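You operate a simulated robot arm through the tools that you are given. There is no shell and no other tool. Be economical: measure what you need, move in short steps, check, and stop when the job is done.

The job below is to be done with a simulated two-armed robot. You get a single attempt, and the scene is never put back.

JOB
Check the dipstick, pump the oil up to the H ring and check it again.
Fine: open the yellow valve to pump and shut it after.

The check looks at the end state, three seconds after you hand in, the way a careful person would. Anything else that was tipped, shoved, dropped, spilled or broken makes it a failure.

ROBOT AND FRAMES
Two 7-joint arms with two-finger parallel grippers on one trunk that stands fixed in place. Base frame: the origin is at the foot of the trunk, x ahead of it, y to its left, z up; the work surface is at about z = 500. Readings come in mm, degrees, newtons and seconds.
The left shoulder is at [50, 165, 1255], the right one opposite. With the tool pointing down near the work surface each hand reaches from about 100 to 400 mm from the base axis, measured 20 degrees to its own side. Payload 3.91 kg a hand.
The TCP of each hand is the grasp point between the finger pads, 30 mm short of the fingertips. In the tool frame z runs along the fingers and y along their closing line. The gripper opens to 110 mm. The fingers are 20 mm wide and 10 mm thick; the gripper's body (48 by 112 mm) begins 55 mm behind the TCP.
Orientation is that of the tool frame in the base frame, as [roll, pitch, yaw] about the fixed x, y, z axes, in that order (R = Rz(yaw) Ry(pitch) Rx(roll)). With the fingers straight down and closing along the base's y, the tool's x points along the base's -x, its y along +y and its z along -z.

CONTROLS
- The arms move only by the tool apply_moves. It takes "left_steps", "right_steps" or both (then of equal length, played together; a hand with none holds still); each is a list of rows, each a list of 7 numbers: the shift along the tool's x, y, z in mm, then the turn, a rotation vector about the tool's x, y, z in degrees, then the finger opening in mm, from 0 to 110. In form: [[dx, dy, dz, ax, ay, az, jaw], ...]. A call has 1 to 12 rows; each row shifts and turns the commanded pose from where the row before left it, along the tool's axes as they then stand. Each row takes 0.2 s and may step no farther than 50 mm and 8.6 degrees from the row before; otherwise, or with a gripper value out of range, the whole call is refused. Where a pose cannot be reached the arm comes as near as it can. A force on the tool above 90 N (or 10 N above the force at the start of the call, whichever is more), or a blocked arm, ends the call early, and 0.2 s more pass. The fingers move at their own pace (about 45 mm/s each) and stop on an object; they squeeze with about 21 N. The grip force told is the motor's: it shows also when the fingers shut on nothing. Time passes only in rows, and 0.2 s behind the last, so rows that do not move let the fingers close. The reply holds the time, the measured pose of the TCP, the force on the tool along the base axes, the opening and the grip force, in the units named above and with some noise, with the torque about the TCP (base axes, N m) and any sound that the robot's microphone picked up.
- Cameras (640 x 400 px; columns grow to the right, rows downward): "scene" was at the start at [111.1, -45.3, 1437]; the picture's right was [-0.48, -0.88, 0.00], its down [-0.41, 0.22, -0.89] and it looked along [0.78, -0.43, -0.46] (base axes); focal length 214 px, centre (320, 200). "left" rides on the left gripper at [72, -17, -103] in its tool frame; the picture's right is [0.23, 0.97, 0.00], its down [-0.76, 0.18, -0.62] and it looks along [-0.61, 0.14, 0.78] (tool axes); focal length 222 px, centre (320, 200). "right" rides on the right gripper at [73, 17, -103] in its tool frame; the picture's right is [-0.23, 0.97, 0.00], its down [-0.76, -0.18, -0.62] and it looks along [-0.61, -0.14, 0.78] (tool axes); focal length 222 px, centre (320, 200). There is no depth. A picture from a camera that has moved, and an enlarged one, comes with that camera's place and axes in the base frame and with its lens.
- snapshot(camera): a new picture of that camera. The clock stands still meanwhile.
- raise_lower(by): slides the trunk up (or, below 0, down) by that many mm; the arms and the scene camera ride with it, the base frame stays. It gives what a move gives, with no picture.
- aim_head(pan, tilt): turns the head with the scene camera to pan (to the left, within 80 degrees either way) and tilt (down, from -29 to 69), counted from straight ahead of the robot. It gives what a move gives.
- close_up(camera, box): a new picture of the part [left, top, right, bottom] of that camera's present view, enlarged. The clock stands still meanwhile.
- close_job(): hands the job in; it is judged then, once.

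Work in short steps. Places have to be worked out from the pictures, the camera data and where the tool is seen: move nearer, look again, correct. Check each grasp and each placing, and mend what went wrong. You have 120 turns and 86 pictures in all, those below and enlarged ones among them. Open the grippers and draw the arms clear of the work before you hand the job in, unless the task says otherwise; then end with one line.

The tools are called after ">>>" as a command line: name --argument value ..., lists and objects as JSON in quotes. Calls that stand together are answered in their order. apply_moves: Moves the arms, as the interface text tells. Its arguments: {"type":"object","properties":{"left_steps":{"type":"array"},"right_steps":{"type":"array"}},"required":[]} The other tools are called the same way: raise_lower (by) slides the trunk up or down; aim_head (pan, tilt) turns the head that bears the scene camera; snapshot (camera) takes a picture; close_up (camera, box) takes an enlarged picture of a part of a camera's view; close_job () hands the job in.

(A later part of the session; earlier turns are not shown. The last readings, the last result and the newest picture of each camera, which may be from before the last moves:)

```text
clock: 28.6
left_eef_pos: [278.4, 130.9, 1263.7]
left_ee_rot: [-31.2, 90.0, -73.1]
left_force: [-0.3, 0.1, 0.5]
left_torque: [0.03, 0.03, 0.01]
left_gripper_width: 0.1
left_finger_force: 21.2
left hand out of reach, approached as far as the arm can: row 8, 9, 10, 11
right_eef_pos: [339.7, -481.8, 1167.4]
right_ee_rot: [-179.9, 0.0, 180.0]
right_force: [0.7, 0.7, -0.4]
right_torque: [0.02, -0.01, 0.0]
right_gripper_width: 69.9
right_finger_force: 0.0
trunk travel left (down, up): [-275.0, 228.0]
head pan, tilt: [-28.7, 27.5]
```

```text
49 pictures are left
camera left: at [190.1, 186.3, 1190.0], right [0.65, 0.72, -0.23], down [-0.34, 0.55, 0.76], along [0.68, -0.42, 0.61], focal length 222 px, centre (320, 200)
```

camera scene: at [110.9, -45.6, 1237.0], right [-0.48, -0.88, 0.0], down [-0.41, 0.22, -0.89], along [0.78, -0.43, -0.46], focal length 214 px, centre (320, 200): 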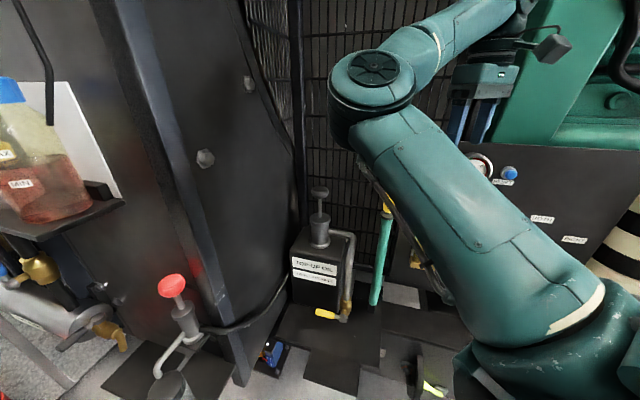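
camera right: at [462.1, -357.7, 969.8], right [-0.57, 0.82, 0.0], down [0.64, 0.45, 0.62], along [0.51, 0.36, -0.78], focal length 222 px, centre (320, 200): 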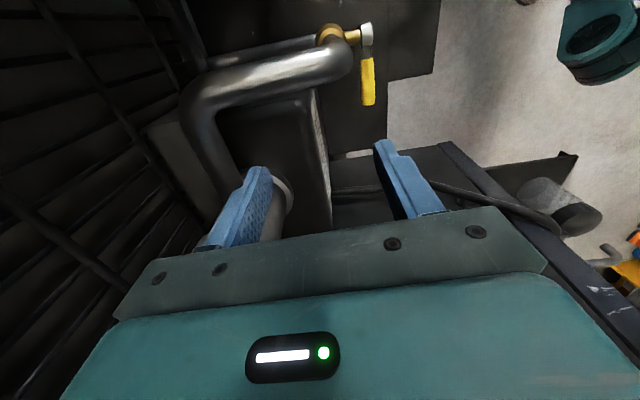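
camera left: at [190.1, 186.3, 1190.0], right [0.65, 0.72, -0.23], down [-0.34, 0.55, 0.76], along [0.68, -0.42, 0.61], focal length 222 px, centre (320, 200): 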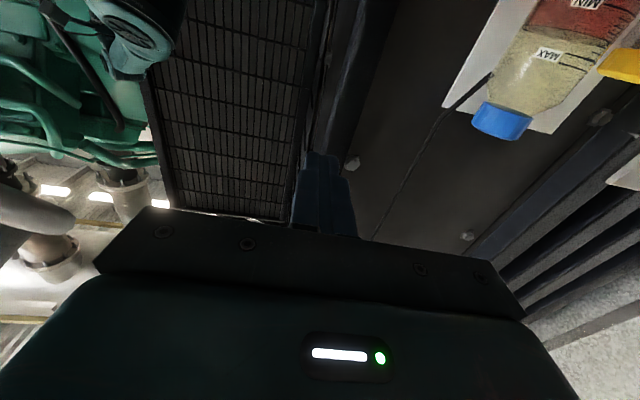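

The hand is horizontal but with its camera below. A 35°-below-horizontal tilt will suit better (camera then looks level at the lever). I tilt back 35° and travel most of the way toward the valve.

>>> apply_moves --left_steps '[[0, 0, 0, 0, 8.5, 0, 0], [0, 0, 0, 0, 8.5, 0, 0], [0, 0, 0, 0, 8.5, 0, 0], [0, 0, 0, 0, 8.5, 0, 0], [0, 0, 0, 0, 1, 0, 0]]'

>>> apply_moves --left_steps '[[21.3, -11, 39.3, 0, 0, 0, 0], [21.3, -11, 39.3, 0, 0, 0, 0], [21.3, -11, 39.3, 0, 0, 0, 0], [21.3, -11, 39.3, 0, 0, 0, 0], [21.3, -11, 39.3, 0, 0, 0, 0], [21.3, -11, 39.3, 0, 0, 0, 0], [21.3, -11, 39.3, 0, 0, 0, 0], [21.3, -11, 39.3, 0, 0, 0, 0], [21.3, -11, 39.3, 0, 0, 0, 0], [21.3, -11, 39.3, 0, 0, 0, 0]]'

>>> snapshot --camera "left"

>>> snapshot --camera "scene"

```text
clock: 29.8
left_eef_pos: [277.1, 129.6, 1263.4]
left_ee_rot: [-180.0, 54.9, 138.0]
left_force: [0.6, 0.0, 1.5]
left_torque: [0.0, 0.0, -0.02]
left_gripper_width: 0.0
left_finger_force: 20.9
right_eef_pos: [340.2, -480.8, 1166.8]
right_ee_rot: [-179.9, 0.0, -179.9]
right_force: [0.2, -0.5, 0.0]
right_torque: [0.01, -0.01, 0.0]
right_gripper_width: 70.1
right_finger_force: 0.0
trunk travel left (down, up): [-275.0, 228.0]
head pan, tilt: [-28.7, 27.5]
```

```text
clock: 32.0
left_eef_pos: [361.6, -92.6, 867.3]
left_ee_rot: [-179.9, 55.0, 138.1]
left_force: [0.0, 0.6, -1.3]
left_torque: [0.02, -0.01, -0.02]
left_gripper_width: 0.2
left_finger_force: 20.7
left hand out of reach, approached as far as the arm can: row 5
right_eef_pos: [340.3, -481.5, 1167.5]
right_ee_rot: [-179.9, -0.1, -180.0]
right_force: [0.9, -0.1, 0.5]
right_torque: [0.02, -0.01, 0.01]
right_gripper_width: 70.1
right_finger_force: 0.1
trunk travel left (down, up): [-275.0, 228.0]
head pan, tilt: [-28.7, 27.5]
```

```text
48 pictures are left
camera left: at [256.4, -20.6, 866.8], right [0.55, 0.81, -0.19], down [0.06, 0.18, 0.98], along [0.83, -0.56, 0.05], focal length 222 px, centre (320, 200)
```

left: 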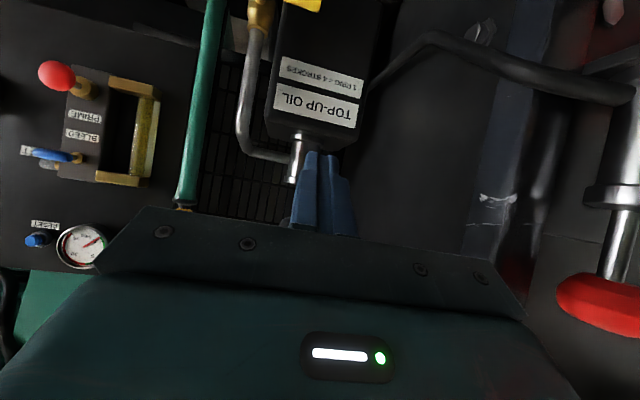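

```text
47 pictures are left
camera scene: at [111.2, -45.3, 1237.0], right [-0.48, -0.88, 0.0], down [-0.41, 0.22, -0.89], along [0.78, -0.43, -0.46], focal length 214 px, centre (320, 200)
```

scene: 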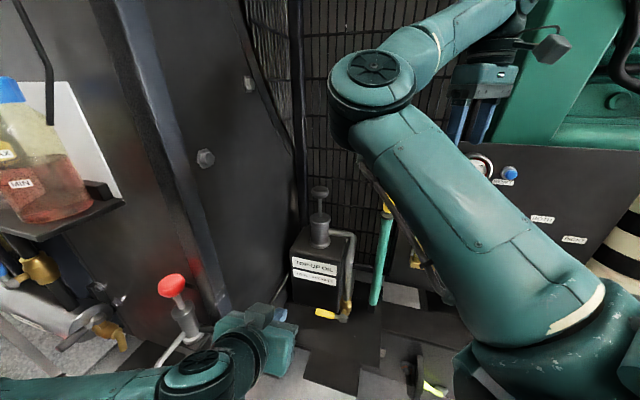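

Travelling fine; the red knob at about [490,61,910] is off to the side. I continue to the pre-pose in front of the lever.

>>> apply_moves --left_steps '[[23.1, -10.9, 37.8, 0, 0, 0, 0], [23.1, -10.9, 37.8, 0, 0, 0, 0], [23.1, -10.9, 37.8, 0, 0, 0, 0], [23.1, -10.9, 37.8, 0, 0, 0, 0], [23.1, -10.9, 37.8, 0, 0, 0, 0]]'

>>> snapshot --camera "left"

>>> snapshot --camera "scene"

```text
clock: 33.2
left_eef_pos: [367.3, -116.7, 817.2]
left_ee_rot: [-180.0, 55.0, 138.0]
left_force: [0.4, 0.0, 0.1]
left_torque: [-0.01, 0.01, 0.01]
left_gripper_width: 0.0
left_finger_force: 21.2
left hand out of reach, approached as far as the arm can: row 2, 3, 4, 5
right_eef_pos: [339.1, -481.4, 1166.2]
right_ee_rot: [-179.9, 0.0, -179.8]
right_force: [0.6, 0.4, 0.4]
right_torque: [0.02, -0.01, -0.02]
right_gripper_width: 70.3
right_finger_force: 0.1
trunk travel left (down, up): [-275.0, 228.0]
head pan, tilt: [-28.7, 27.5]
```

```text
46 pictures are left
camera left: at [262.6, -44.4, 816.0], right [0.55, 0.81, -0.19], down [0.06, 0.18, 0.98], along [0.83, -0.56, 0.05], focal length 222 px, centre (320, 200)
```

left: 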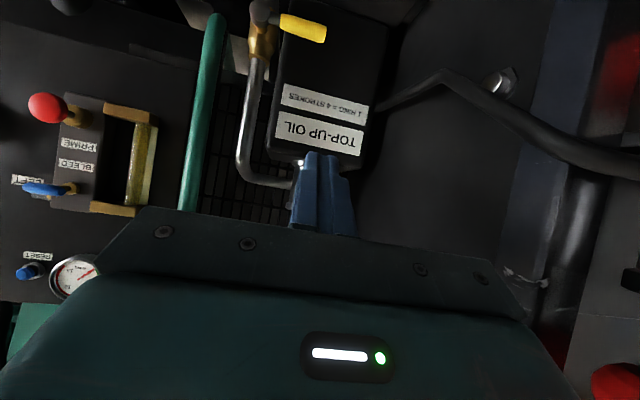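

```text
45 pictures are left
camera scene: at [111.0, -45.3, 1237.0], right [-0.48, -0.88, 0.0], down [-0.41, 0.22, -0.89], along [0.78, -0.43, -0.46], focal length 214 px, centre (320, 200)
```

scene: 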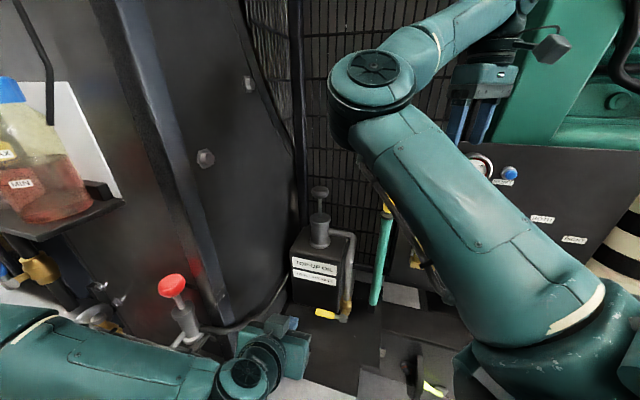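

The left arm needs lower shoulders. I raise the right hand a bit, then lower the trunk 90 mm and look.

>>> apply_moves --right_steps '[[20, 0, -40, 0, 0, 0, 70], [20, 0, -40, 0, 0, 0, 70]]'

>>> raise_lower --by -100

>>> snapshot --camera "scene"

```text
clock: 33.8
left_eef_pos: [367.1, -115.1, 816.8]
left_ee_rot: [-179.9, 55.0, 138.1]
left_force: [0.1, 0.5, 0.0]
left_torque: [0.02, -0.01, 0.0]
left_gripper_width: 0.0
left_finger_force: 20.7
right_eef_pos: [298.8, -482.3, 1248.0]
right_ee_rot: [-179.9, 0.0, -180.0]
right_force: [-0.4, -0.5, 0.6]
right_torque: [0.02, -0.01, -0.01]
right_gripper_width: 70.0
right_finger_force: 0.1
trunk travel left (down, up): [-275.0, 228.0]
head pan, tilt: [-28.7, 27.5]
```

```text
clock: 35.1
left_eef_pos: [366.3, -116.3, 716.9]
left_ee_rot: [-180.0, 55.0, 138.0]
left_force: [0.1, 0.9, -1.1]
left_torque: [0.03, 0.0, 0.03]
left_gripper_width: 0.0
left_finger_force: 20.9
right_eef_pos: [298.0, -480.6, 1147.7]
right_ee_rot: [-179.9, 0.0, -179.8]
right_force: [-0.2, -0.8, 0.4]
right_torque: [-0.02, 0.01, 0.01]
right_gripper_width: 70.2
right_finger_force: 0.0
trunk travel left (down, up): [-175.0, 328.0]
head pan, tilt: [-28.7, 27.5]
```

```text
44 pictures are left
camera scene: at [110.9, -45.3, 1137.0], right [-0.48, -0.88, 0.0], down [-0.41, 0.22, -0.89], along [0.78, -0.43, -0.46], focal length 214 px, centre (320, 200)
```

scene: 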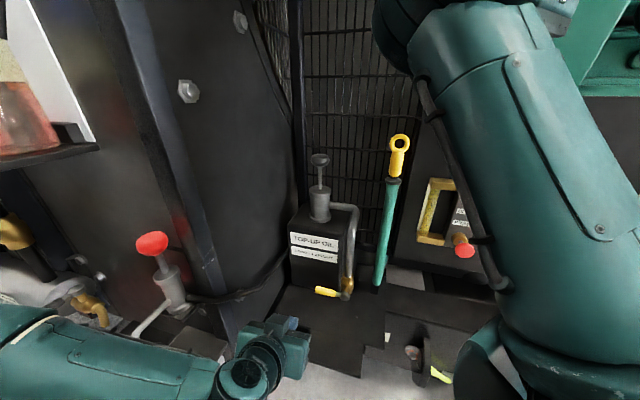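

Good view now. Move to the pre-pose before the lever and look through the left camera.

>>> apply_moves --left_steps '[[1.8, -20, 43, 0, 0, 0, 0], [1.8, -20, 43, 0, 0, 0, 0]]'

>>> snapshot --camera "left"

>>> close_up --camera "scene" --box '[220, 230, 420, 400]'

```text
clock: 35.7
left_eef_pos: [392.4, -191.7, 666.2]
left_ee_rot: [180.0, 55.0, 138.1]
left_force: [-0.1, -0.1, -0.5]
left_torque: [-0.02, -0.03, 0.0]
left_gripper_width: 0.0
left_finger_force: 21.3
right_eef_pos: [298.1, -481.5, 1148.1]
right_ee_rot: [-179.9, 0.0, -179.9]
right_force: [-0.1, -0.9, 0.2]
right_torque: [0.01, -0.01, -0.01]
right_gripper_width: 69.9
right_finger_force: 0.0
trunk travel left (down, up): [-175.0, 328.0]
head pan, tilt: [-28.7, 27.5]
```

```text
43 pictures are left
camera left: at [286.7, -120.0, 663.0], right [0.55, 0.81, -0.19], down [0.06, 0.18, 0.98], along [0.83, -0.56, 0.05], focal length 222 px, centre (320, 200)
```

left: 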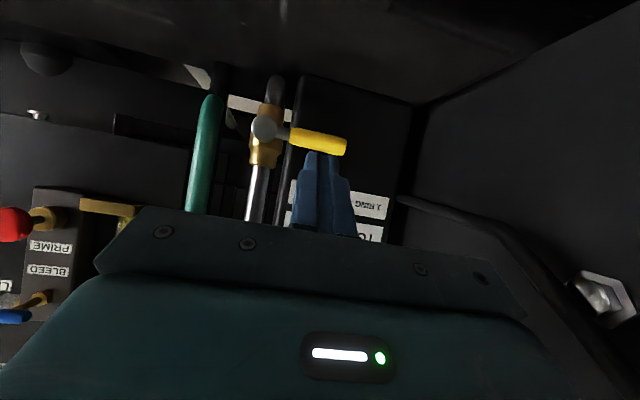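

```text
2.35 times, centred on (320, 315) of scene
camera zoom: at [111.1, -45.3, 1137.0], right [-0.48, -0.88, 0.0], down [-0.41, 0.22, -0.89], along [0.78, -0.43, -0.46], focal length 505 px, centre (320, -71)
```

zoom: 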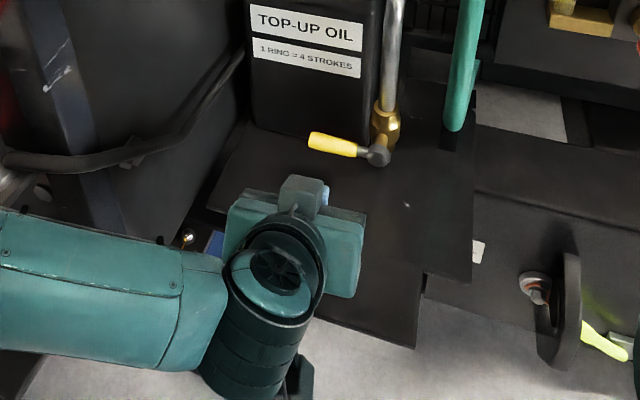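

Hub refined to [439,-307,614], lever horizontal toward +l, length 88. I advance the closed fingers along their axis to pass beneath the lever.

>>> apply_moves --left_steps '[[4, 0, 40, 0, 0, 0, 0], [0, 0, 40, 0, 0, 0, 0], [0, 0, 40, 0, 0, 0, 0]]'

>>> snapshot --camera "left"

>>> close_up --camera "scene" --box '[280, 250, 380, 320]'

```text
clock: 36.5
left_eef_pos: [463.3, -255.6, 591.2]
left_ee_rot: [179.9, 55.1, 138.0]
left_force: [0.1, 0.4, 0.2]
left_torque: [-0.02, 0.02, 0.01]
left_gripper_width: 0.1
left_finger_force: 21.0
right_eef_pos: [298.5, -481.7, 1147.8]
right_ee_rot: [-179.8, -0.1, -179.9]
right_force: [0.0, 0.1, 0.3]
right_torque: [-0.01, 0.02, 0.02]
right_gripper_width: 69.9
right_finger_force: 0.1
trunk travel left (down, up): [-175.0, 328.0]
head pan, tilt: [-28.7, 27.5]
```

```text
41 pictures are left
camera left: at [358.1, -184.1, 590.6], right [0.55, 0.81, -0.19], down [0.06, 0.18, 0.98], along [0.83, -0.56, 0.05], focal length 222 px, centre (320, 200)
```

left: 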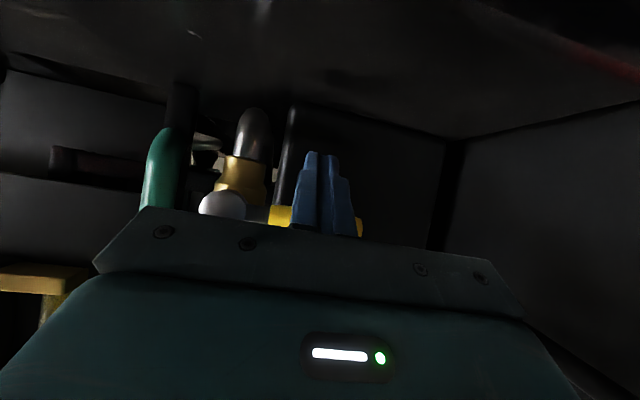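

```text
5.71 times, centred on (330, 285) of scene
camera zoom: at [111.0, -45.2, 1137.0], right [-0.48, -0.88, 0.0], down [-0.41, 0.22, -0.89], along [0.78, -0.43, -0.46], focal length 1226 px, centre (263, -286)
```

zoom: 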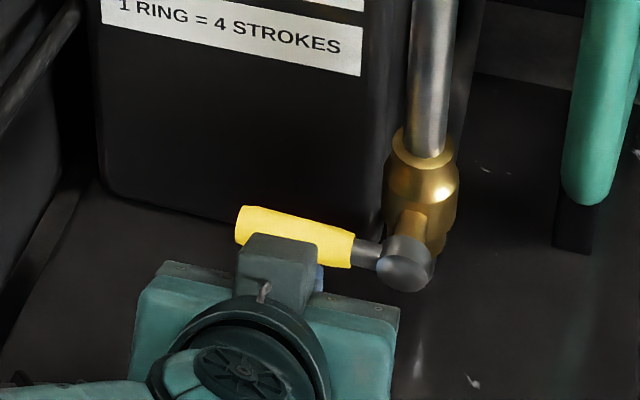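

The fingers sit below the lever, 55 mm out from the hub. I lift gently 28 mm to see whether the lever turns upward.

>>> apply_moves --left_steps '[[-8.2, 0, -5.7, 0, 0, 0, 0], [-6.6, 0, -4.6, 0, 0, 0, 0], [-4.1, 0, -2.9, 0, 0, 0, 0], [-4.1, 0, -2.9, 0, 0, 0, 0]]'

>>> close_up --camera "scene" --box '[280, 250, 380, 320]'

```text
clock: 37.5
left_eef_pos: [461.9, -255.9, 619.7]
left_ee_rot: [-179.8, 54.9, 137.9]
left_force: [-12.4, 9.2, -8.6]
left_torque: [0.08, -0.16, -0.21]
left_gripper_width: 0.0
left_finger_force: 20.8
right_eef_pos: [299.4, -481.1, 1147.0]
right_ee_rot: [-179.9, 0.0, -179.9]
right_force: [-0.4, -0.4, -0.5]
right_torque: [-0.02, 0.05, 0.01]
right_gripper_width: 70.1
right_finger_force: 0.1
trunk travel left (down, up): [-175.0, 328.0]
head pan, tilt: [-28.7, 27.5]
```

```text
5.71 times, centred on (330, 285) of scene
camera zoom: at [111.0, -45.2, 1137.0], right [-0.48, -0.88, 0.0], down [-0.41, 0.22, -0.89], along [0.78, -0.43, -0.46], focal length 1226 px, centre (263, -286)
```

zoom: 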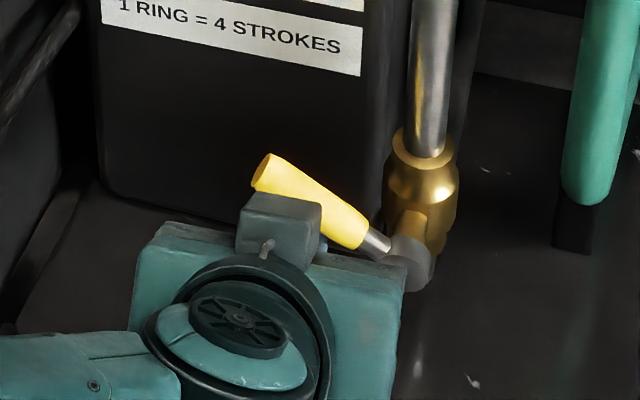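

The lever turns upward freely. I follow the arc up and round toward vertical.

>>> apply_moves --left_steps '[[-10.8, 0, -0.3, 0, 0, 0, 0], [-9, -2.5, -6.3, 0, 0, 0, 0], [-7.4, -3.5, -5.2, 0, 0, 0, 0], [-7.4, -5, -5.2, 0, 0, 0, 0], [-6.6, -6, -4.6, 0, 0, 0, 0]]'

>>> close_up --camera "scene" --box '[280, 250, 380, 320]'

>>> snapshot --camera "left"

```text
clock: 38.7
left_eef_pos: [456.2, -273.5, 667.7]
left_ee_rot: [179.9, 55.1, 138.1]
left_force: [1.8, -0.1, -0.8]
left_torque: [0.02, 0.02, 0.01]
left_gripper_width: 0.1
left_finger_force: 21.0
right_eef_pos: [299.3, -481.9, 1147.6]
right_ee_rot: [-179.7, 0.0, -179.9]
right_force: [0.1, 1.0, 0.4]
right_torque: [-0.01, -0.02, -0.01]
right_gripper_width: 69.8
right_finger_force: 0.2
trunk travel left (down, up): [-175.0, 328.0]
head pan, tilt: [-28.7, 27.5]
```

```text
5.71 times, centred on (330, 285) of scene
camera zoom: at [111.1, -45.3, 1137.0], right [-0.48, -0.88, 0.0], down [-0.41, 0.22, -0.89], along [0.78, -0.43, -0.46], focal length 1226 px, centre (263, -286)
```

zoom: 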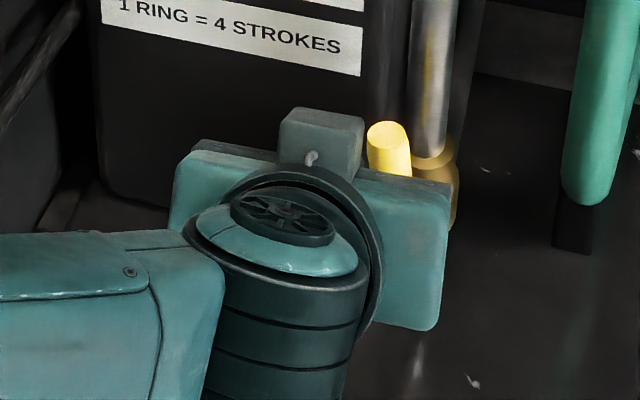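

```text
37 pictures are left
camera left: at [351.4, -201.5, 666.5], right [0.55, 0.81, -0.19], down [0.06, 0.18, 0.98], along [0.83, -0.56, 0.05], focal length 222 px, centre (320, 200)
```

left: 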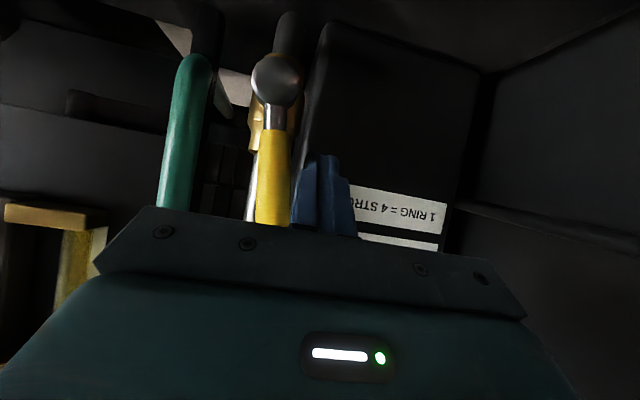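

The lever is about 80° up. I nudge it the rest of the way to vertical (toward −l).

>>> apply_moves --left_steps '[[0, -7, 0, 0, 0, 0, 0], [0, -6, 0, 0, 0, 0, 0], [0, -5, 0, 0, 0, 0, 0], [0, -3, 0, 0, 0, 0, 0]]'

>>> snapshot --camera "left"

```text
clock: 39.7
left_eef_pos: [450.4, -281.1, 667.2]
left_ee_rot: [179.3, 55.1, 138.6]
left_force: [10.6, 37.4, 8.6]
left_torque: [-0.4, 0.13, -0.05]
left_gripper_width: 0.0
left_finger_force: 21.8
right_eef_pos: [298.8, -479.5, 1148.5]
right_ee_rot: [-179.8, 0.0, -179.9]
right_force: [0.1, 0.1, 0.1]
right_torque: [0.04, 0.04, 0.0]
right_gripper_width: 70.0
right_finger_force: 0.1
trunk travel left (down, up): [-175.0, 328.0]
head pan, tilt: [-28.7, 27.5]
```

```text
36 pictures are left
camera left: at [343.1, -211.9, 665.7], right [0.54, 0.82, -0.18], down [0.05, 0.18, 0.98], along [0.84, -0.54, 0.05], focal length 222 px, centre (320, 200)
```

left: 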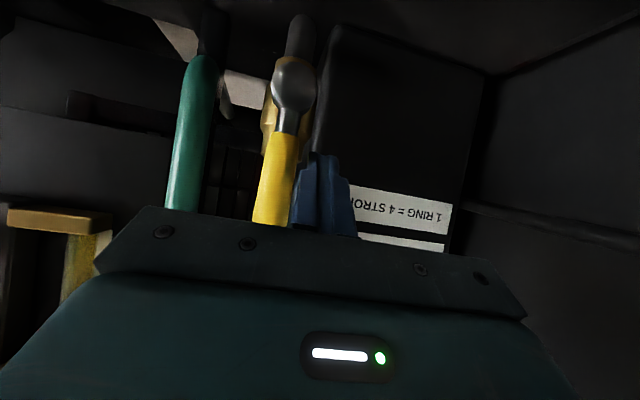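

The lever reached its stop, upright along the pipe — open. I back the left hand off and retreat along its axis.

>>> apply_moves --left_steps '[[0, 15, 0, 0, 0, 0, 0], [0, 15, 0, 0, 0, 0, 0], [0, 0, -40, 0, 0, 0, 0], [0, 5, -40, 0, 0, 0, 0], [0, 10, -40, 0, 0, 0, 0], [0, 10, -40, 0, 0, 0, 0]]'

>>> close_up --camera "scene" --box '[270, 130, 430, 310]'

>>> snapshot --camera "right"

```text
clock: 41.1
left_eef_pos: [381.1, -158.8, 759.0]
left_ee_rot: [-180.0, 55.0, 138.1]
left_force: [1.1, -0.1, 0.2]
left_torque: [-0.01, 0.01, 0.02]
left_gripper_width: 0.0
left_finger_force: 20.9
right_eef_pos: [298.8, -482.6, 1146.8]
right_ee_rot: [-179.9, -0.1, -179.9]
right_force: [-0.4, -0.1, 0.2]
right_torque: [-0.01, -0.02, -0.03]
right_gripper_width: 69.9
right_finger_force: 0.1
trunk travel left (down, up): [-175.0, 328.0]
head pan, tilt: [-28.7, 27.5]
```

```text
2.22 times, centred on (350, 220) of scene
camera zoom: at [111.0, -45.3, 1137.0], right [-0.48, -0.88, 0.0], down [-0.41, 0.22, -0.89], along [0.78, -0.43, -0.46], focal length 477 px, centre (253, 156)
```

zoom: 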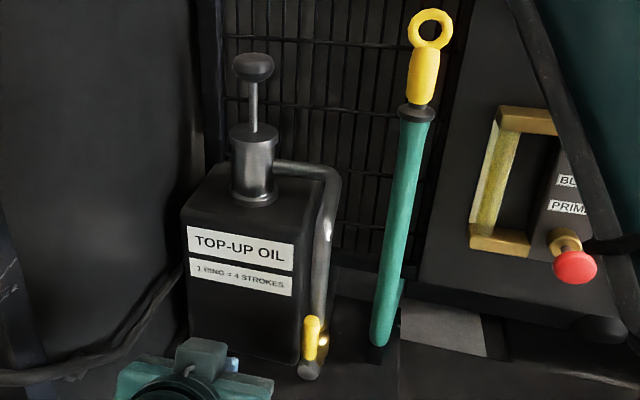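

```text
34 pictures are left
camera right: at [226.8, -464.9, 1251.1], right [0.23, 0.97, 0.0], down [0.76, -0.18, 0.62], along [0.61, -0.14, -0.78], focal length 222 px, centre (320, 200)
```

right: 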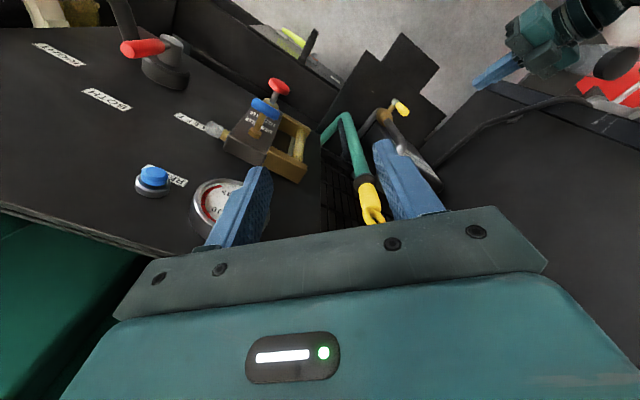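

Lever is upright; valve open. Knob re-triangulates to about [625,-328,963]. I raise the trunk 150 for reach, drawing the left hand further back first.

>>> apply_moves --left_steps '[[0, 25, -35, 0, 0, 0, 0], [0, 25, -35, 0, 0, 0, 0], [0, 25, -35, 0, 0, 0, 0]]'

>>> raise_lower --by 150

>>> apply_moves --right_steps '[[-40, 18, 10, 0, 0, 0, 80], [-41, 19, 20, 0, 0, 0, 80], [-41, 19, 20, 0, 0, 0, 80], [-41, 20, 20, 0, 0, 0, 80], [-41, 20, 20, 0, 0, 0, 80], [-41, 20, 20, 0, 0, 0, 80], [-41, 20, 20, 0, 0, 0, 80]]'

>>> snapshot --camera "right"

```text
clock: 41.9
left_eef_pos: [367.3, -47.1, 819.8]
left_ee_rot: [-180.0, 55.1, 138.0]
left_force: [0.6, 0.6, 0.2]
left_torque: [0.0, 0.01, 0.03]
left_gripper_width: 0.0
left_finger_force: 21.1
right_eef_pos: [299.1, -481.7, 1146.9]
right_ee_rot: [-179.9, 0.0, -179.9]
right_force: [0.2, -0.6, -0.1]
right_torque: [0.02, 0.02, -0.01]
right_gripper_width: 70.0
right_finger_force: 0.0
trunk travel left (down, up): [-175.0, 328.0]
head pan, tilt: [-28.7, 27.5]
```

```text
clock: 43.6
left_eef_pos: [367.2, -46.0, 968.4]
left_ee_rot: [-180.0, 55.0, 138.1]
left_force: [0.1, 0.8, 0.7]
left_torque: [-0.04, 0.01, 0.02]
left_gripper_width: 0.0
left_finger_force: 20.8
right_eef_pos: [298.7, -482.4, 1296.7]
right_ee_rot: [-179.9, 0.0, -179.9]
right_force: [-0.1, 0.2, 0.0]
right_torque: [-0.02, 0.01, -0.01]
right_gripper_width: 70.0
right_finger_force: 0.0
trunk travel left (down, up): [-325.0, 178.0]
head pan, tilt: [-28.7, 27.5]
```

```text
clock: 45.2
left_eef_pos: [367.3, -47.1, 968.3]
left_ee_rot: [179.9, 54.9, 137.9]
left_force: [0.3, 0.0, 0.4]
left_torque: [0.01, 0.01, 0.02]
left_gripper_width: 0.2
left_finger_force: 21.2
right_eef_pos: [584.4, -345.6, 1166.4]
right_ee_rot: [179.9, -0.1, -179.9]
right_force: [0.0, -0.4, 0.7]
right_torque: [-0.01, 0.04, 0.05]
right_gripper_width: 80.0
right_finger_force: 0.1
trunk travel left (down, up): [-325.0, 178.0]
head pan, tilt: [-28.7, 27.5]
```

```text
33 pictures are left
camera right: at [512.9, -329.3, 1270.2], right [0.23, 0.97, 0.0], down [0.76, -0.18, 0.62], along [0.61, -0.14, -0.78], focal length 222 px, centre (320, 200)
```

right: 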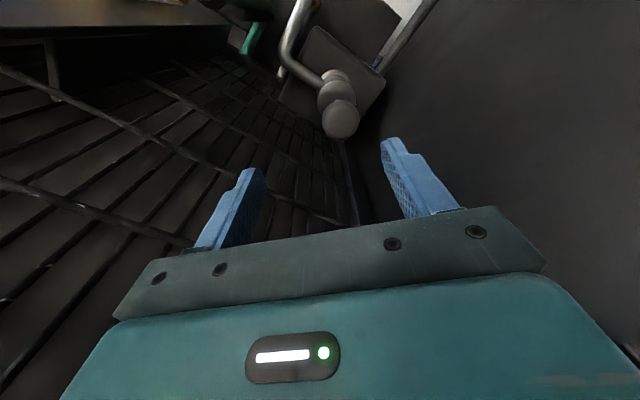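

Knob top estimated at [621,-326,970]. The cabinet wall is close on the left, so I yaw to 138° (closing parallel to the machine front, narrow side toward the grille) and hover over the knob.

>>> apply_moves --right_steps '[[0, 0, 0, 0, 0, 8.4, 80], [0, 0, 0, 0, 0, 8.4, 80], [0, 0, 0, 0, 0, 8.4, 80], [0, 0, 0, 0, 0, 8.4, 80], [0, 0, 0, 0, 0, 8.4, 80], [-14, 39, 0, 0, 0, 0, 80], [0, 0, 30, 0, 0, 0, 80], [0, 0, 30, 0, 0, 0, 80]]'

>>> snapshot --camera "right"

>>> snapshot --camera "scene"

```text
clock: 47.0
left_eef_pos: [367.1, -46.7, 968.5]
left_ee_rot: [180.0, 55.0, 138.1]
left_force: [-0.4, 0.1, 0.8]
left_torque: [0.01, 0.03, 0.02]
left_gripper_width: 0.0
left_finger_force: 20.9
right_eef_pos: [528.3, -354.6, 1086.1]
right_ee_rot: [180.0, 0.0, 138.1]
right_force: [-0.1, 0.4, -0.4]
right_torque: [-0.01, 0.02, -0.02]
right_gripper_width: 80.2
right_finger_force: 0.1
right hand out of reach, approached as far as the arm can: row 3, 4, 5, 6
trunk travel left (down, up): [-325.0, 178.0]
head pan, tilt: [-28.7, 27.5]
```

```text
32 pictures are left
camera right: at [486.7, -293.4, 1189.8], right [0.82, 0.57, 0.0], down [0.45, -0.64, 0.62], along [0.36, -0.51, -0.78], focal length 222 px, centre (320, 200)
```

right: 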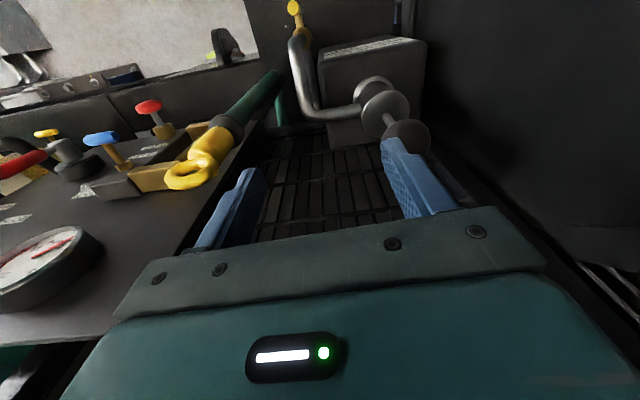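

```text
31 pictures are left
camera scene: at [111.2, -45.4, 1287.0], right [-0.48, -0.88, 0.0], down [-0.41, 0.22, -0.89], along [0.78, -0.43, -0.46], focal length 214 px, centre (320, 200)
```

scene: 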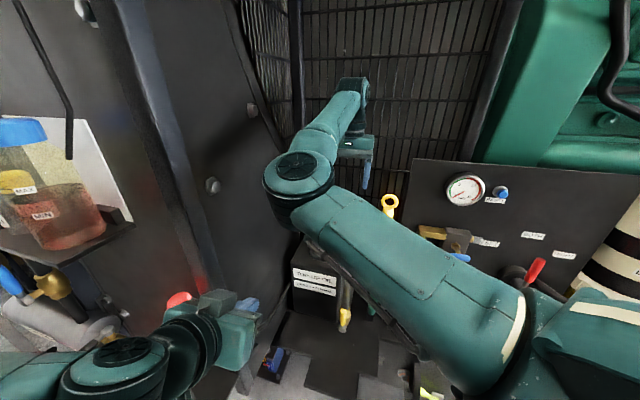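

Yaw 138° is beyond this arm. Box and wall clearances work out to about 80 mm either side of the knob, so yaw 180° fits. I rise, rotate back, and move over the knob.

>>> apply_moves --right_steps '[[0, 0, -40, 0, 0, 0, 80], [0, 0, -20, 0, 0, -8.4, 80], [0, 0, 0, 0, 0, -8.4, 80], [0, 0, 0, 0, 0, -8.4, 80], [0, 0, 0, 0, 0, -8.4, 80], [0, 0, 0, 0, 0, -8.3, 80], [-30, 10, 0, 0, 0, 0, 80], [-32, 10, 0, 0, 0, 0, 80], [-31, 9, 0, 0, 0, 0, 80]]'

>>> snapshot --camera "right"

```text
clock: 49.0
left_eef_pos: [367.2, -45.2, 968.9]
left_ee_rot: [-179.9, 55.2, 138.1]
left_force: [0.1, -0.1, 0.5]
left_torque: [0.02, 0.02, -0.04]
left_gripper_width: 0.0
left_finger_force: 21.0
right_eef_pos: [607.9, -327.2, 1145.3]
right_ee_rot: [-179.8, 0.1, 179.9]
right_force: [0.3, 0.3, 0.8]
right_torque: [-0.05, 0.01, 0.0]
right_gripper_width: 80.1
right_finger_force: 0.1
right hand out of reach, approached as far as the arm can: row 9
trunk travel left (down, up): [-325.0, 178.0]
head pan, tilt: [-28.7, 27.5]
```

```text
30 pictures are left
camera right: at [536.0, -309.8, 1249.4], right [0.23, 0.97, 0.0], down [0.76, -0.18, 0.62], along [0.61, -0.14, -0.78], focal length 222 px, centre (320, 200)
```

right: 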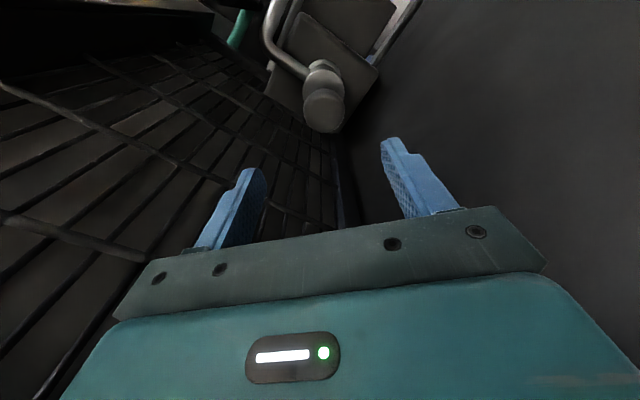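

Near the reach boundary at this height; descending eases it. Knob now estimated at [618,-323]. I descend 110 mm and centre.

>>> apply_moves --right_steps '[[0, 0, 40, 0, 0, 0, 80], [-5, 2, 40, 0, 0, 0, 80], [-5, 2, 30, 0, 0, 0, 80]]'

>>> close_up --camera "right" --box '[160, 40, 480, 240]'

```text
clock: 49.9
left_eef_pos: [367.9, -46.3, 968.3]
left_ee_rot: [180.0, 55.0, 138.1]
left_force: [0.3, 0.3, 0.3]
left_torque: [0.01, -0.02, 0.01]
left_gripper_width: 0.1
left_finger_force: 21.1
right_eef_pos: [617.0, -323.3, 1033.8]
right_ee_rot: [-179.9, 0.0, 180.0]
right_force: [0.5, -0.1, -0.7]
right_torque: [-0.02, -0.01, 0.0]
right_gripper_width: 79.9
right_finger_force: 0.1
trunk travel left (down, up): [-325.0, 178.0]
head pan, tilt: [-28.7, 27.5]
```

```text
2.00 times, centred on (320, 140) of right
camera zoom: at [545.8, -306.9, 1138.1], right [0.23, 0.97, 0.0], down [0.76, -0.18, 0.62], along [0.61, -0.14, -0.78], focal length 444 px, centre (320, 320)
```

zoom: 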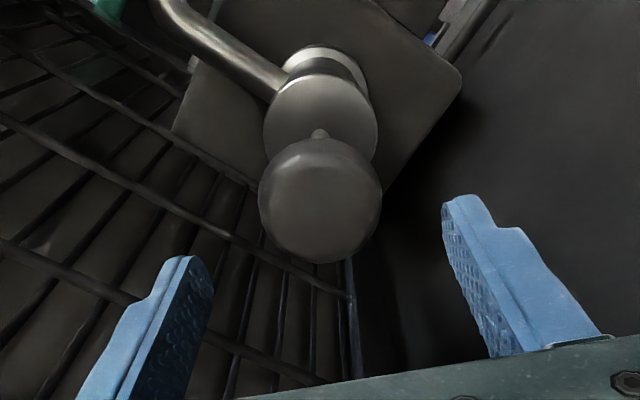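

Hand is centred over the knob (≈47 mm wide). I descend 53 mm so the fingertips flank the knob, and close on it.

>>> apply_moves --right_steps '[[0, 0, 30, 0, 0, 0, 80], [0, 0, 23, 0, 0, 0, 80], [0, 0, 0, 0, 0, 0, 60], [0, 0, 0, 0, 0, 0, 40], [0, 0, 0, 0, 0, 0, 40], [0, 0, 0, 0, 0, 0, 30]]'

>>> close_up --camera "right" --box '[160, 40, 480, 240]'

```text
clock: 51.2
left_eef_pos: [368.5, -46.8, 967.7]
left_ee_rot: [179.9, 55.1, 138.0]
left_force: [0.2, 0.2, -0.4]
left_torque: [0.01, -0.01, -0.03]
left_gripper_width: 0.0
left_finger_force: 21.1
right_eef_pos: [617.4, -325.2, 982.8]
right_ee_rot: [179.9, 0.0, 179.8]
right_force: [-0.5, -4.6, -1.6]
right_torque: [0.22, -0.24, -0.22]
right_gripper_width: 52.7
right_finger_force: 45.4
trunk travel left (down, up): [-325.0, 178.0]
head pan, tilt: [-28.7, 27.5]
```

```text
2.00 times, centred on (320, 140) of right
camera zoom: at [545.4, -308.1, 1086.2], right [0.23, 0.97, 0.0], down [0.76, -0.18, 0.62], along [0.61, -0.14, -0.78], focal length 444 px, centre (320, 320)
```

zoom: 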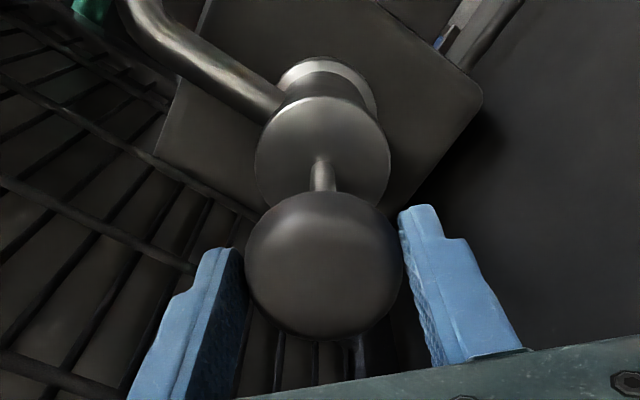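

Knob held (52.7 mm). I press down 40 mm and read the force.

>>> apply_moves --right_steps '[[0, 0, 10, 0, 0, 0, 30], [0, 0, 10, 0, 0, 0, 30], [0, 0, 10, 0, 0, 0, 30], [0, 0, 10, 0, 0, 0, 30]]'

>>> close_up --camera "right" --box '[160, 40, 480, 240]'

```text
clock: 52.2
left_eef_pos: [367.9, -46.9, 969.6]
left_ee_rot: [179.9, 55.1, 137.9]
left_force: [0.0, 0.2, 0.4]
left_torque: [0.0, -0.01, -0.01]
left_gripper_width: 0.0
left_finger_force: 20.8
right_eef_pos: [617.4, -325.4, 943.3]
right_ee_rot: [-179.7, 0.2, -179.9]
right_force: [4.4, -9.3, 10.8]
right_torque: [0.18, 0.31, -0.16]
right_gripper_width: 52.4
right_finger_force: 44.5
trunk travel left (down, up): [-325.0, 178.0]
head pan, tilt: [-28.7, 27.5]
```

```text
2.00 times, centred on (320, 140) of right
camera zoom: at [544.9, -307.8, 1046.6], right [0.23, 0.97, 0.0], down [0.76, -0.18, 0.63], along [0.61, -0.14, -0.78], focal length 444 px, centre (320, 320)
```

zoom: 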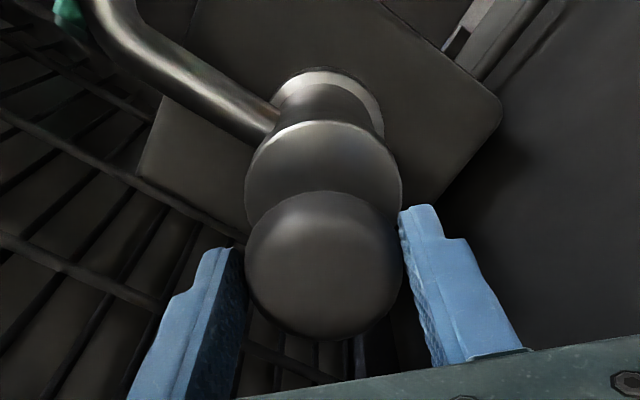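

Moves down with it against ~11 N. I continue down in small rows to find the bottom stop.

>>> apply_moves --right_steps '[[0, 0, 7, 0, 0, 0, 30], [0, 0, 7, 0, 0, 0, 30], [0, 0, 6, 0, 0, 0, 30]]'

```text
clock: 53.0
left_eef_pos: [366.1, -47.0, 968.5]
left_ee_rot: [179.9, 55.0, 138.1]
left_force: [-0.1, 0.4, 0.2]
left_torque: [-0.01, 0.01, 0.0]
left_gripper_width: 0.0
left_finger_force: 20.8
right_eef_pos: [618.6, -325.2, 923.3]
right_ee_rot: [-179.9, 0.3, 179.9]
right_force: [10.0, -10.9, 15.7]
right_torque: [-0.03, -0.28, -0.3]
right_gripper_width: 52.7
right_finger_force: 45.1
trunk travel left (down, up): [-325.0, 178.0]
head pan, tilt: [-28.7, 27.5]
```

Still yielding (16 N). A few more mm.

>>> apply_moves --right_steps '[[0, 0, 6, 0, 0, 0, 30], [0, 0, 6, 0, 0, 0, 30]]'

>>> close_up --camera "right" --box '[160, 40, 480, 240]'

```text
clock: 53.6
left_eef_pos: [365.6, -46.4, 969.1]
left_ee_rot: [180.0, 55.1, 137.8]
left_force: [-0.7, 0.2, 0.1]
left_torque: [0.01, 0.02, 0.0]
left_gripper_width: 0.1
left_finger_force: 20.4
right_eef_pos: [617.1, -324.7, 915.2]
right_ee_rot: [-179.8, 0.5, 179.9]
right_force: [8.6, -11.2, 28.2]
right_torque: [0.18, -0.16, -0.25]
right_gripper_width: 52.2
right_finger_force: 45.3
trunk travel left (down, up): [-325.0, 178.0]
head pan, tilt: [-28.7, 27.5]
```

```text
2.00 times, centred on (320, 140) of right
camera zoom: at [544.0, -307.7, 1019.3], right [0.23, 0.97, 0.0], down [0.76, -0.18, 0.63], along [0.61, -0.15, -0.78], focal length 444 px, centre (320, 320)
```

zoom: 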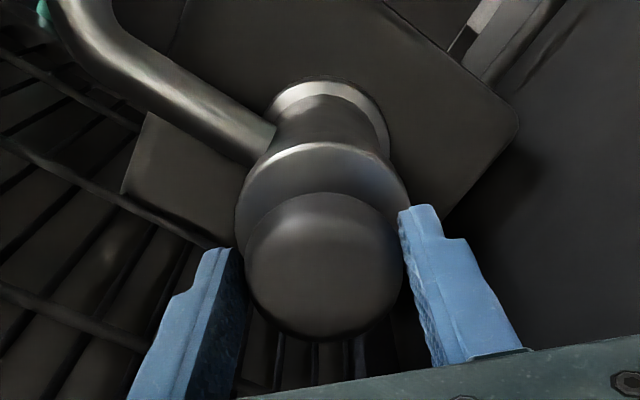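

Firm resistance at 915 mm: bottom of the stroke (~68 mm travel). Now I pull back up to the start — stroke 1 done.

>>> apply_moves --right_steps '[[0, 0, -12, 0, 0, 0, 30], [0, 0, -12, 0, 0, 0, 30], [0, 0, -12, 0, 0, 0, 30], [0, 0, -12, 0, 0, 0, 30], [0, 0, -12, 0, 0, 0, 30], [0, 0, -12, 0, 0, 0, 30]]'

>>> close_up --camera "right" --box '[160, 40, 480, 240]'

```text
clock: 55.0
left_eef_pos: [368.1, -46.5, 968.2]
left_ee_rot: [179.8, 54.9, 138.0]
left_force: [0.4, 0.3, -0.8]
left_torque: [-0.03, 0.02, -0.01]
left_gripper_width: 0.0
left_finger_force: 21.0
right_eef_pos: [616.9, -325.3, 981.5]
right_ee_rot: [-180.0, -0.2, -180.0]
right_force: [2.1, -9.5, -0.3]
right_torque: [0.2, -1.05, -0.28]
right_gripper_width: 52.6
right_finger_force: 44.9
trunk travel left (down, up): [-325.0, 178.0]
head pan, tilt: [-28.7, 27.5]
```

```text
2.00 times, centred on (320, 140) of right
camera zoom: at [545.2, -308.3, 1085.5], right [0.23, 0.97, 0.0], down [0.76, -0.18, 0.62], along [0.61, -0.14, -0.78], focal length 444 px, centre (320, 320)
```

zoom: 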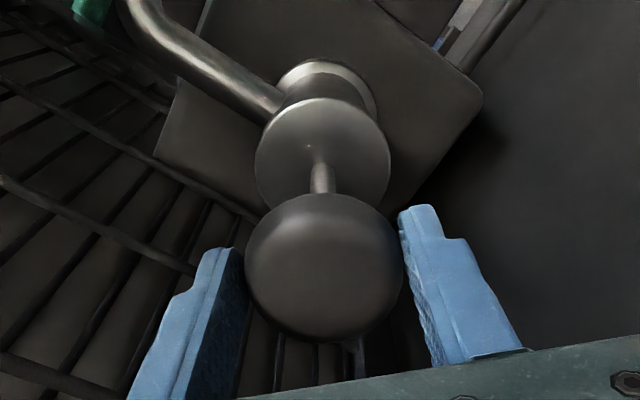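

Knob returned to the top with the hand. Stroke 2, with a short dwell at bottom and top.

>>> apply_moves --right_steps '[[0, 0, 14.4, 0, 0, 0, 30], [0, 0, 14.4, 0, 0, 0, 30], [0, 0, 14.4, 0, 0, 0, 30], [0, 0, 14.4, 0, 0, 0, 30], [0, 0, 14.4, 0, 0, 0, 30], [0, 0, 0, 0, 0, 0, 30], [0, 0, -14.4, 0, 0, 0, 30], [0, 0, -14.4, 0, 0, 0, 30], [0, 0, -14.4, 0, 0, 0, 30], [0, 0, -14.4, 0, 0, 0, 30], [0, 0, -14.4, 0, 0, 0, 30], [0, 0, 0, 0, 0, 0, 30]]'

>>> close_up --camera "right" --box '[160, 40, 480, 240]'

```text
clock: 57.6
left_eef_pos: [367.5, -47.7, 968.3]
left_ee_rot: [-180.0, 54.9, 138.1]
left_force: [1.4, 1.1, 0.3]
left_torque: [0.0, 0.01, -0.02]
left_gripper_width: 0.0
left_finger_force: 21.5
right_eef_pos: [615.5, -326.2, 979.5]
right_ee_rot: [-180.0, -0.3, -179.9]
right_force: [-0.5, -6.6, -5.1]
right_torque: [-0.78, -0.98, -0.3]
right_gripper_width: 52.8
right_finger_force: 45.0
trunk travel left (down, up): [-325.0, 178.0]
head pan, tilt: [-28.7, 27.5]
```

```text
2.00 times, centred on (320, 140) of right
camera zoom: at [545.2, -308.2, 1084.9], right [0.23, 0.97, 0.0], down [0.76, -0.18, 0.62], along [0.6, -0.14, -0.78], focal length 444 px, centre (320, 320)
```

zoom: 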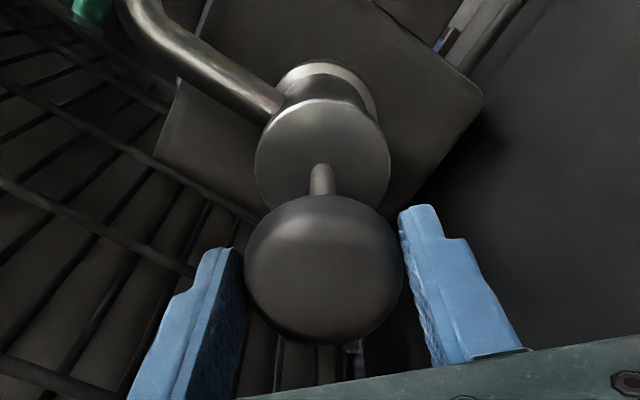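

Works; force shows the upper stop was reached. Strokes 3 and 4.

>>> apply_moves --right_steps '[[0, 0, 14.4, 0, 0, 0, 30], [0, 0, 14.4, 0, 0, 0, 30], [0, 0, 14.4, 0, 0, 0, 30], [0, 0, 14.4, 0, 0, 0, 30], [0, 0, 14.4, 0, 0, 0, 30], [0, 0, 0, 0, 0, 0, 30], [0, 0, -14.4, 0, 0, 0, 30], [0, 0, -14.4, 0, 0, 0, 30], [0, 0, -14.4, 0, 0, 0, 30], [0, 0, -14.4, 0, 0, 0, 30], [0, 0, -14.4, 0, 0, 0, 30], [0, 0, 0, 0, 0, 0, 30]]'

>>> apply_moves --right_steps '[[0, 0, 14.4, 0, 0, 0, 30], [0, 0, 14.4, 0, 0, 0, 30], [0, 0, 14.4, 0, 0, 0, 30], [0, 0, 14.4, 0, 0, 0, 30], [0, 0, 14.4, 0, 0, 0, 30], [0, 0, 0, 0, 0, 0, 30], [0, 0, -14.4, 0, 0, 0, 30], [0, 0, -14.4, 0, 0, 0, 30], [0, 0, -14.4, 0, 0, 0, 30], [0, 0, -14.4, 0, 0, 0, 30], [0, 0, -14.4, 0, 0, 0, 30], [0, 0, 0, 0, 0, 0, 30]]'

>>> close_up --camera "right" --box '[160, 40, 480, 240]'

```text
clock: 60.2
left_eef_pos: [368.1, -47.3, 968.0]
left_ee_rot: [-180.0, 54.9, 138.1]
left_force: [0.2, 0.3, -0.1]
left_torque: [0.01, -0.04, 0.05]
left_gripper_width: 0.0
left_finger_force: 21.4
right_eef_pos: [616.1, -325.7, 980.6]
right_ee_rot: [-180.0, -0.3, 179.9]
right_force: [-2.0, -6.1, -9.6]
right_torque: [-0.83, -0.93, -0.12]
right_gripper_width: 52.9
right_finger_force: 45.3
trunk travel left (down, up): [-325.0, 178.0]
head pan, tilt: [-28.7, 27.5]
```

```text
clock: 62.9
left_eef_pos: [367.6, -47.6, 967.4]
left_ee_rot: [179.9, 55.0, 137.9]
left_force: [-0.5, -0.1, -0.3]
left_torque: [-0.01, 0.02, -0.02]
left_gripper_width: 0.0
left_finger_force: 21.5
right_eef_pos: [617.1, -324.5, 980.9]
right_ee_rot: [180.0, -0.5, 179.9]
right_force: [-4.5, -8.1, -11.3]
right_torque: [-0.91, -0.61, -0.21]
right_gripper_width: 52.6
right_finger_force: 45.2
trunk travel left (down, up): [-325.0, 178.0]
head pan, tilt: [-28.7, 27.5]
```

```text
2.00 times, centred on (320, 140) of right
camera zoom: at [545.5, -308.1, 1084.4], right [0.23, 0.97, 0.0], down [0.77, -0.18, 0.62], along [0.6, -0.14, -0.79], focal length 444 px, centre (320, 320)
```

zoom: 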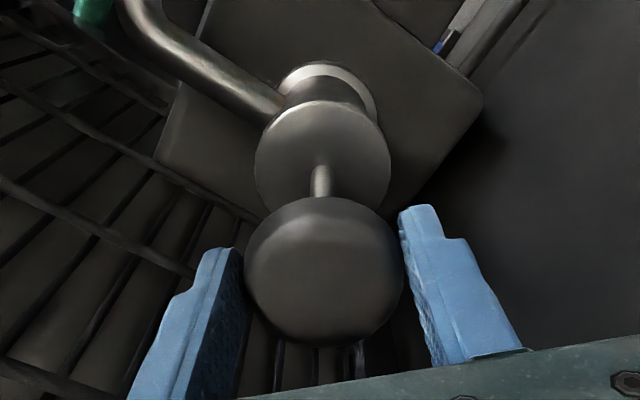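

Consistent; four strokes done. Strokes 5 and 6.

>>> apply_moves --right_steps '[[0, 0, 14.4, 0, 0, 0, 30], [0, 0, 14.4, 0, 0, 0, 30], [0, 0, 14.4, 0, 0, 0, 30], [0, 0, 14.4, 0, 0, 0, 30], [0, 0, 14.4, 0, 0, 0, 30], [0, 0, 0, 0, 0, 0, 30], [0, 0, -14.4, 0, 0, 0, 30], [0, 0, -14.4, 0, 0, 0, 30], [0, 0, -14.4, 0, 0, 0, 30], [0, 0, -14.4, 0, 0, 0, 30], [0, 0, -14.4, 0, 0, 0, 30], [0, 0, 0, 0, 0, 0, 30]]'

>>> apply_moves --right_steps '[[0, 0, 14.4, 0, 0, 0, 30], [0, 0, 14.4, 0, 0, 0, 30], [0, 0, 14.4, 0, 0, 0, 30], [0, 0, 14.4, 0, 0, 0, 30], [0, 0, 14.4, 0, 0, 0, 30], [0, 0, 0, 0, 0, 0, 30], [0, 0, -14.4, 0, 0, 0, 30], [0, 0, -14.4, 0, 0, 0, 30], [0, 0, -14.4, 0, 0, 0, 30], [0, 0, -14.4, 0, 0, 0, 30], [0, 0, -14.4, 0, 0, 0, 30], [0, 0, 0, 0, 0, 0, 30]]'

```text
clock: 65.5
left_eef_pos: [368.1, -47.3, 967.8]
left_ee_rot: [179.9, 54.8, 137.9]
left_force: [0.0, 0.4, -0.2]
left_torque: [0.01, -0.01, 0.02]
left_gripper_width: 0.0
left_finger_force: 21.4
right_eef_pos: [616.7, -324.8, 978.9]
right_ee_rot: [179.9, -0.3, 180.0]
right_force: [-7.7, -7.1, -10.7]
right_torque: [-0.89, -0.56, -0.1]
right_gripper_width: 52.4
right_finger_force: 45.4
trunk travel left (down, up): [-325.0, 178.0]
head pan, tilt: [-28.7, 27.5]
```

```text
clock: 68.0
left_eef_pos: [367.5, -46.2, 968.0]
left_ee_rot: [179.9, 54.9, 138.1]
left_force: [-0.3, -0.3, -0.4]
left_torque: [0.02, 0.04, -0.04]
left_gripper_width: 0.2
left_finger_force: 21.2
right_eef_pos: [617.1, -325.5, 979.6]
right_ee_rot: [179.8, -0.4, -179.8]
right_force: [-3.3, -4.0, -12.9]
right_torque: [-0.84, -0.65, -0.01]
right_gripper_width: 52.7
right_finger_force: 44.8
trunk travel left (down, up): [-325.0, 178.0]
head pan, tilt: [-28.7, 27.5]
```

Strokes 7 and 8.

>>> apply_moves --right_steps '[[0, 0, 14.4, 0, 0, 0, 30], [0, 0, 14.4, 0, 0, 0, 30], [0, 0, 14.4, 0, 0, 0, 30], [0, 0, 14.4, 0, 0, 0, 30], [0, 0, 14.4, 0, 0, 0, 30], [0, 0, 0, 0, 0, 0, 30], [0, 0, -14.4, 0, 0, 0, 30], [0, 0, -14.4, 0, 0, 0, 30], [0, 0, -14.4, 0, 0, 0, 30], [0, 0, -14.4, 0, 0, 0, 30], [0, 0, -14.4, 0, 0, 0, 30], [0, 0, 0, 0, 0, 0, 30]]'

>>> apply_moves --right_steps '[[0, 0, 14.4, 0, 0, 0, 30], [0, 0, 14.4, 0, 0, 0, 30], [0, 0, 14.4, 0, 0, 0, 30], [0, 0, 14.4, 0, 0, 0, 30], [0, 0, 14.4, 0, 0, 0, 30], [0, 0, 0, 0, 0, 0, 30], [0, 0, -14.4, 0, 0, 0, 30], [0, 0, -14.4, 0, 0, 0, 30], [0, 0, -14.4, 0, 0, 0, 30], [0, 0, -14.4, 0, 0, 0, 30], [0, 0, -14.4, 0, 0, 0, 30], [0, 0, 0, 0, 0, 0, 30]]'

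>>> snapshot --camera "right"

```text
clock: 70.7
left_eef_pos: [369.1, -46.8, 968.7]
left_ee_rot: [180.0, 54.9, 137.9]
left_force: [0.7, -0.3, -0.4]
left_torque: [-0.01, 0.02, 0.01]
left_gripper_width: 0.1
left_finger_force: 20.9
right_eef_pos: [617.1, -325.4, 979.6]
right_ee_rot: [179.9, -0.2, -179.9]
right_force: [-1.3, -4.6, -12.0]
right_torque: [-0.97, -0.81, -0.05]
right_gripper_width: 52.6
right_finger_force: 44.6
trunk travel left (down, up): [-325.0, 178.0]
head pan, tilt: [-28.7, 27.5]
```

```text
clock: 73.2
left_eef_pos: [367.2, -46.8, 968.1]
left_ee_rot: [-179.9, 54.9, 138.0]
left_force: [0.0, -0.3, 0.1]
left_torque: [0.01, 0.0, 0.02]
left_gripper_width: 0.1
left_finger_force: 20.7
right_eef_pos: [616.9, -325.0, 978.7]
right_ee_rot: [179.9, -0.5, 180.0]
right_force: [-5.7, -4.8, -13.1]
right_torque: [-0.93, -0.48, -0.09]
right_gripper_width: 52.6
right_finger_force: 45.2
trunk travel left (down, up): [-325.0, 178.0]
head pan, tilt: [-28.7, 27.5]
```

```text
22 pictures are left
camera right: at [545.6, -308.3, 1083.8], right [0.23, 0.97, 0.0], down [0.77, -0.18, 0.62], along [0.6, -0.14, -0.79], focal length 222 px, centre (320, 200)
```

right: 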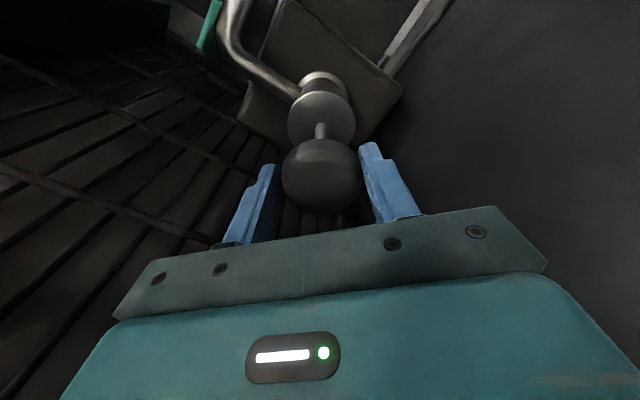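

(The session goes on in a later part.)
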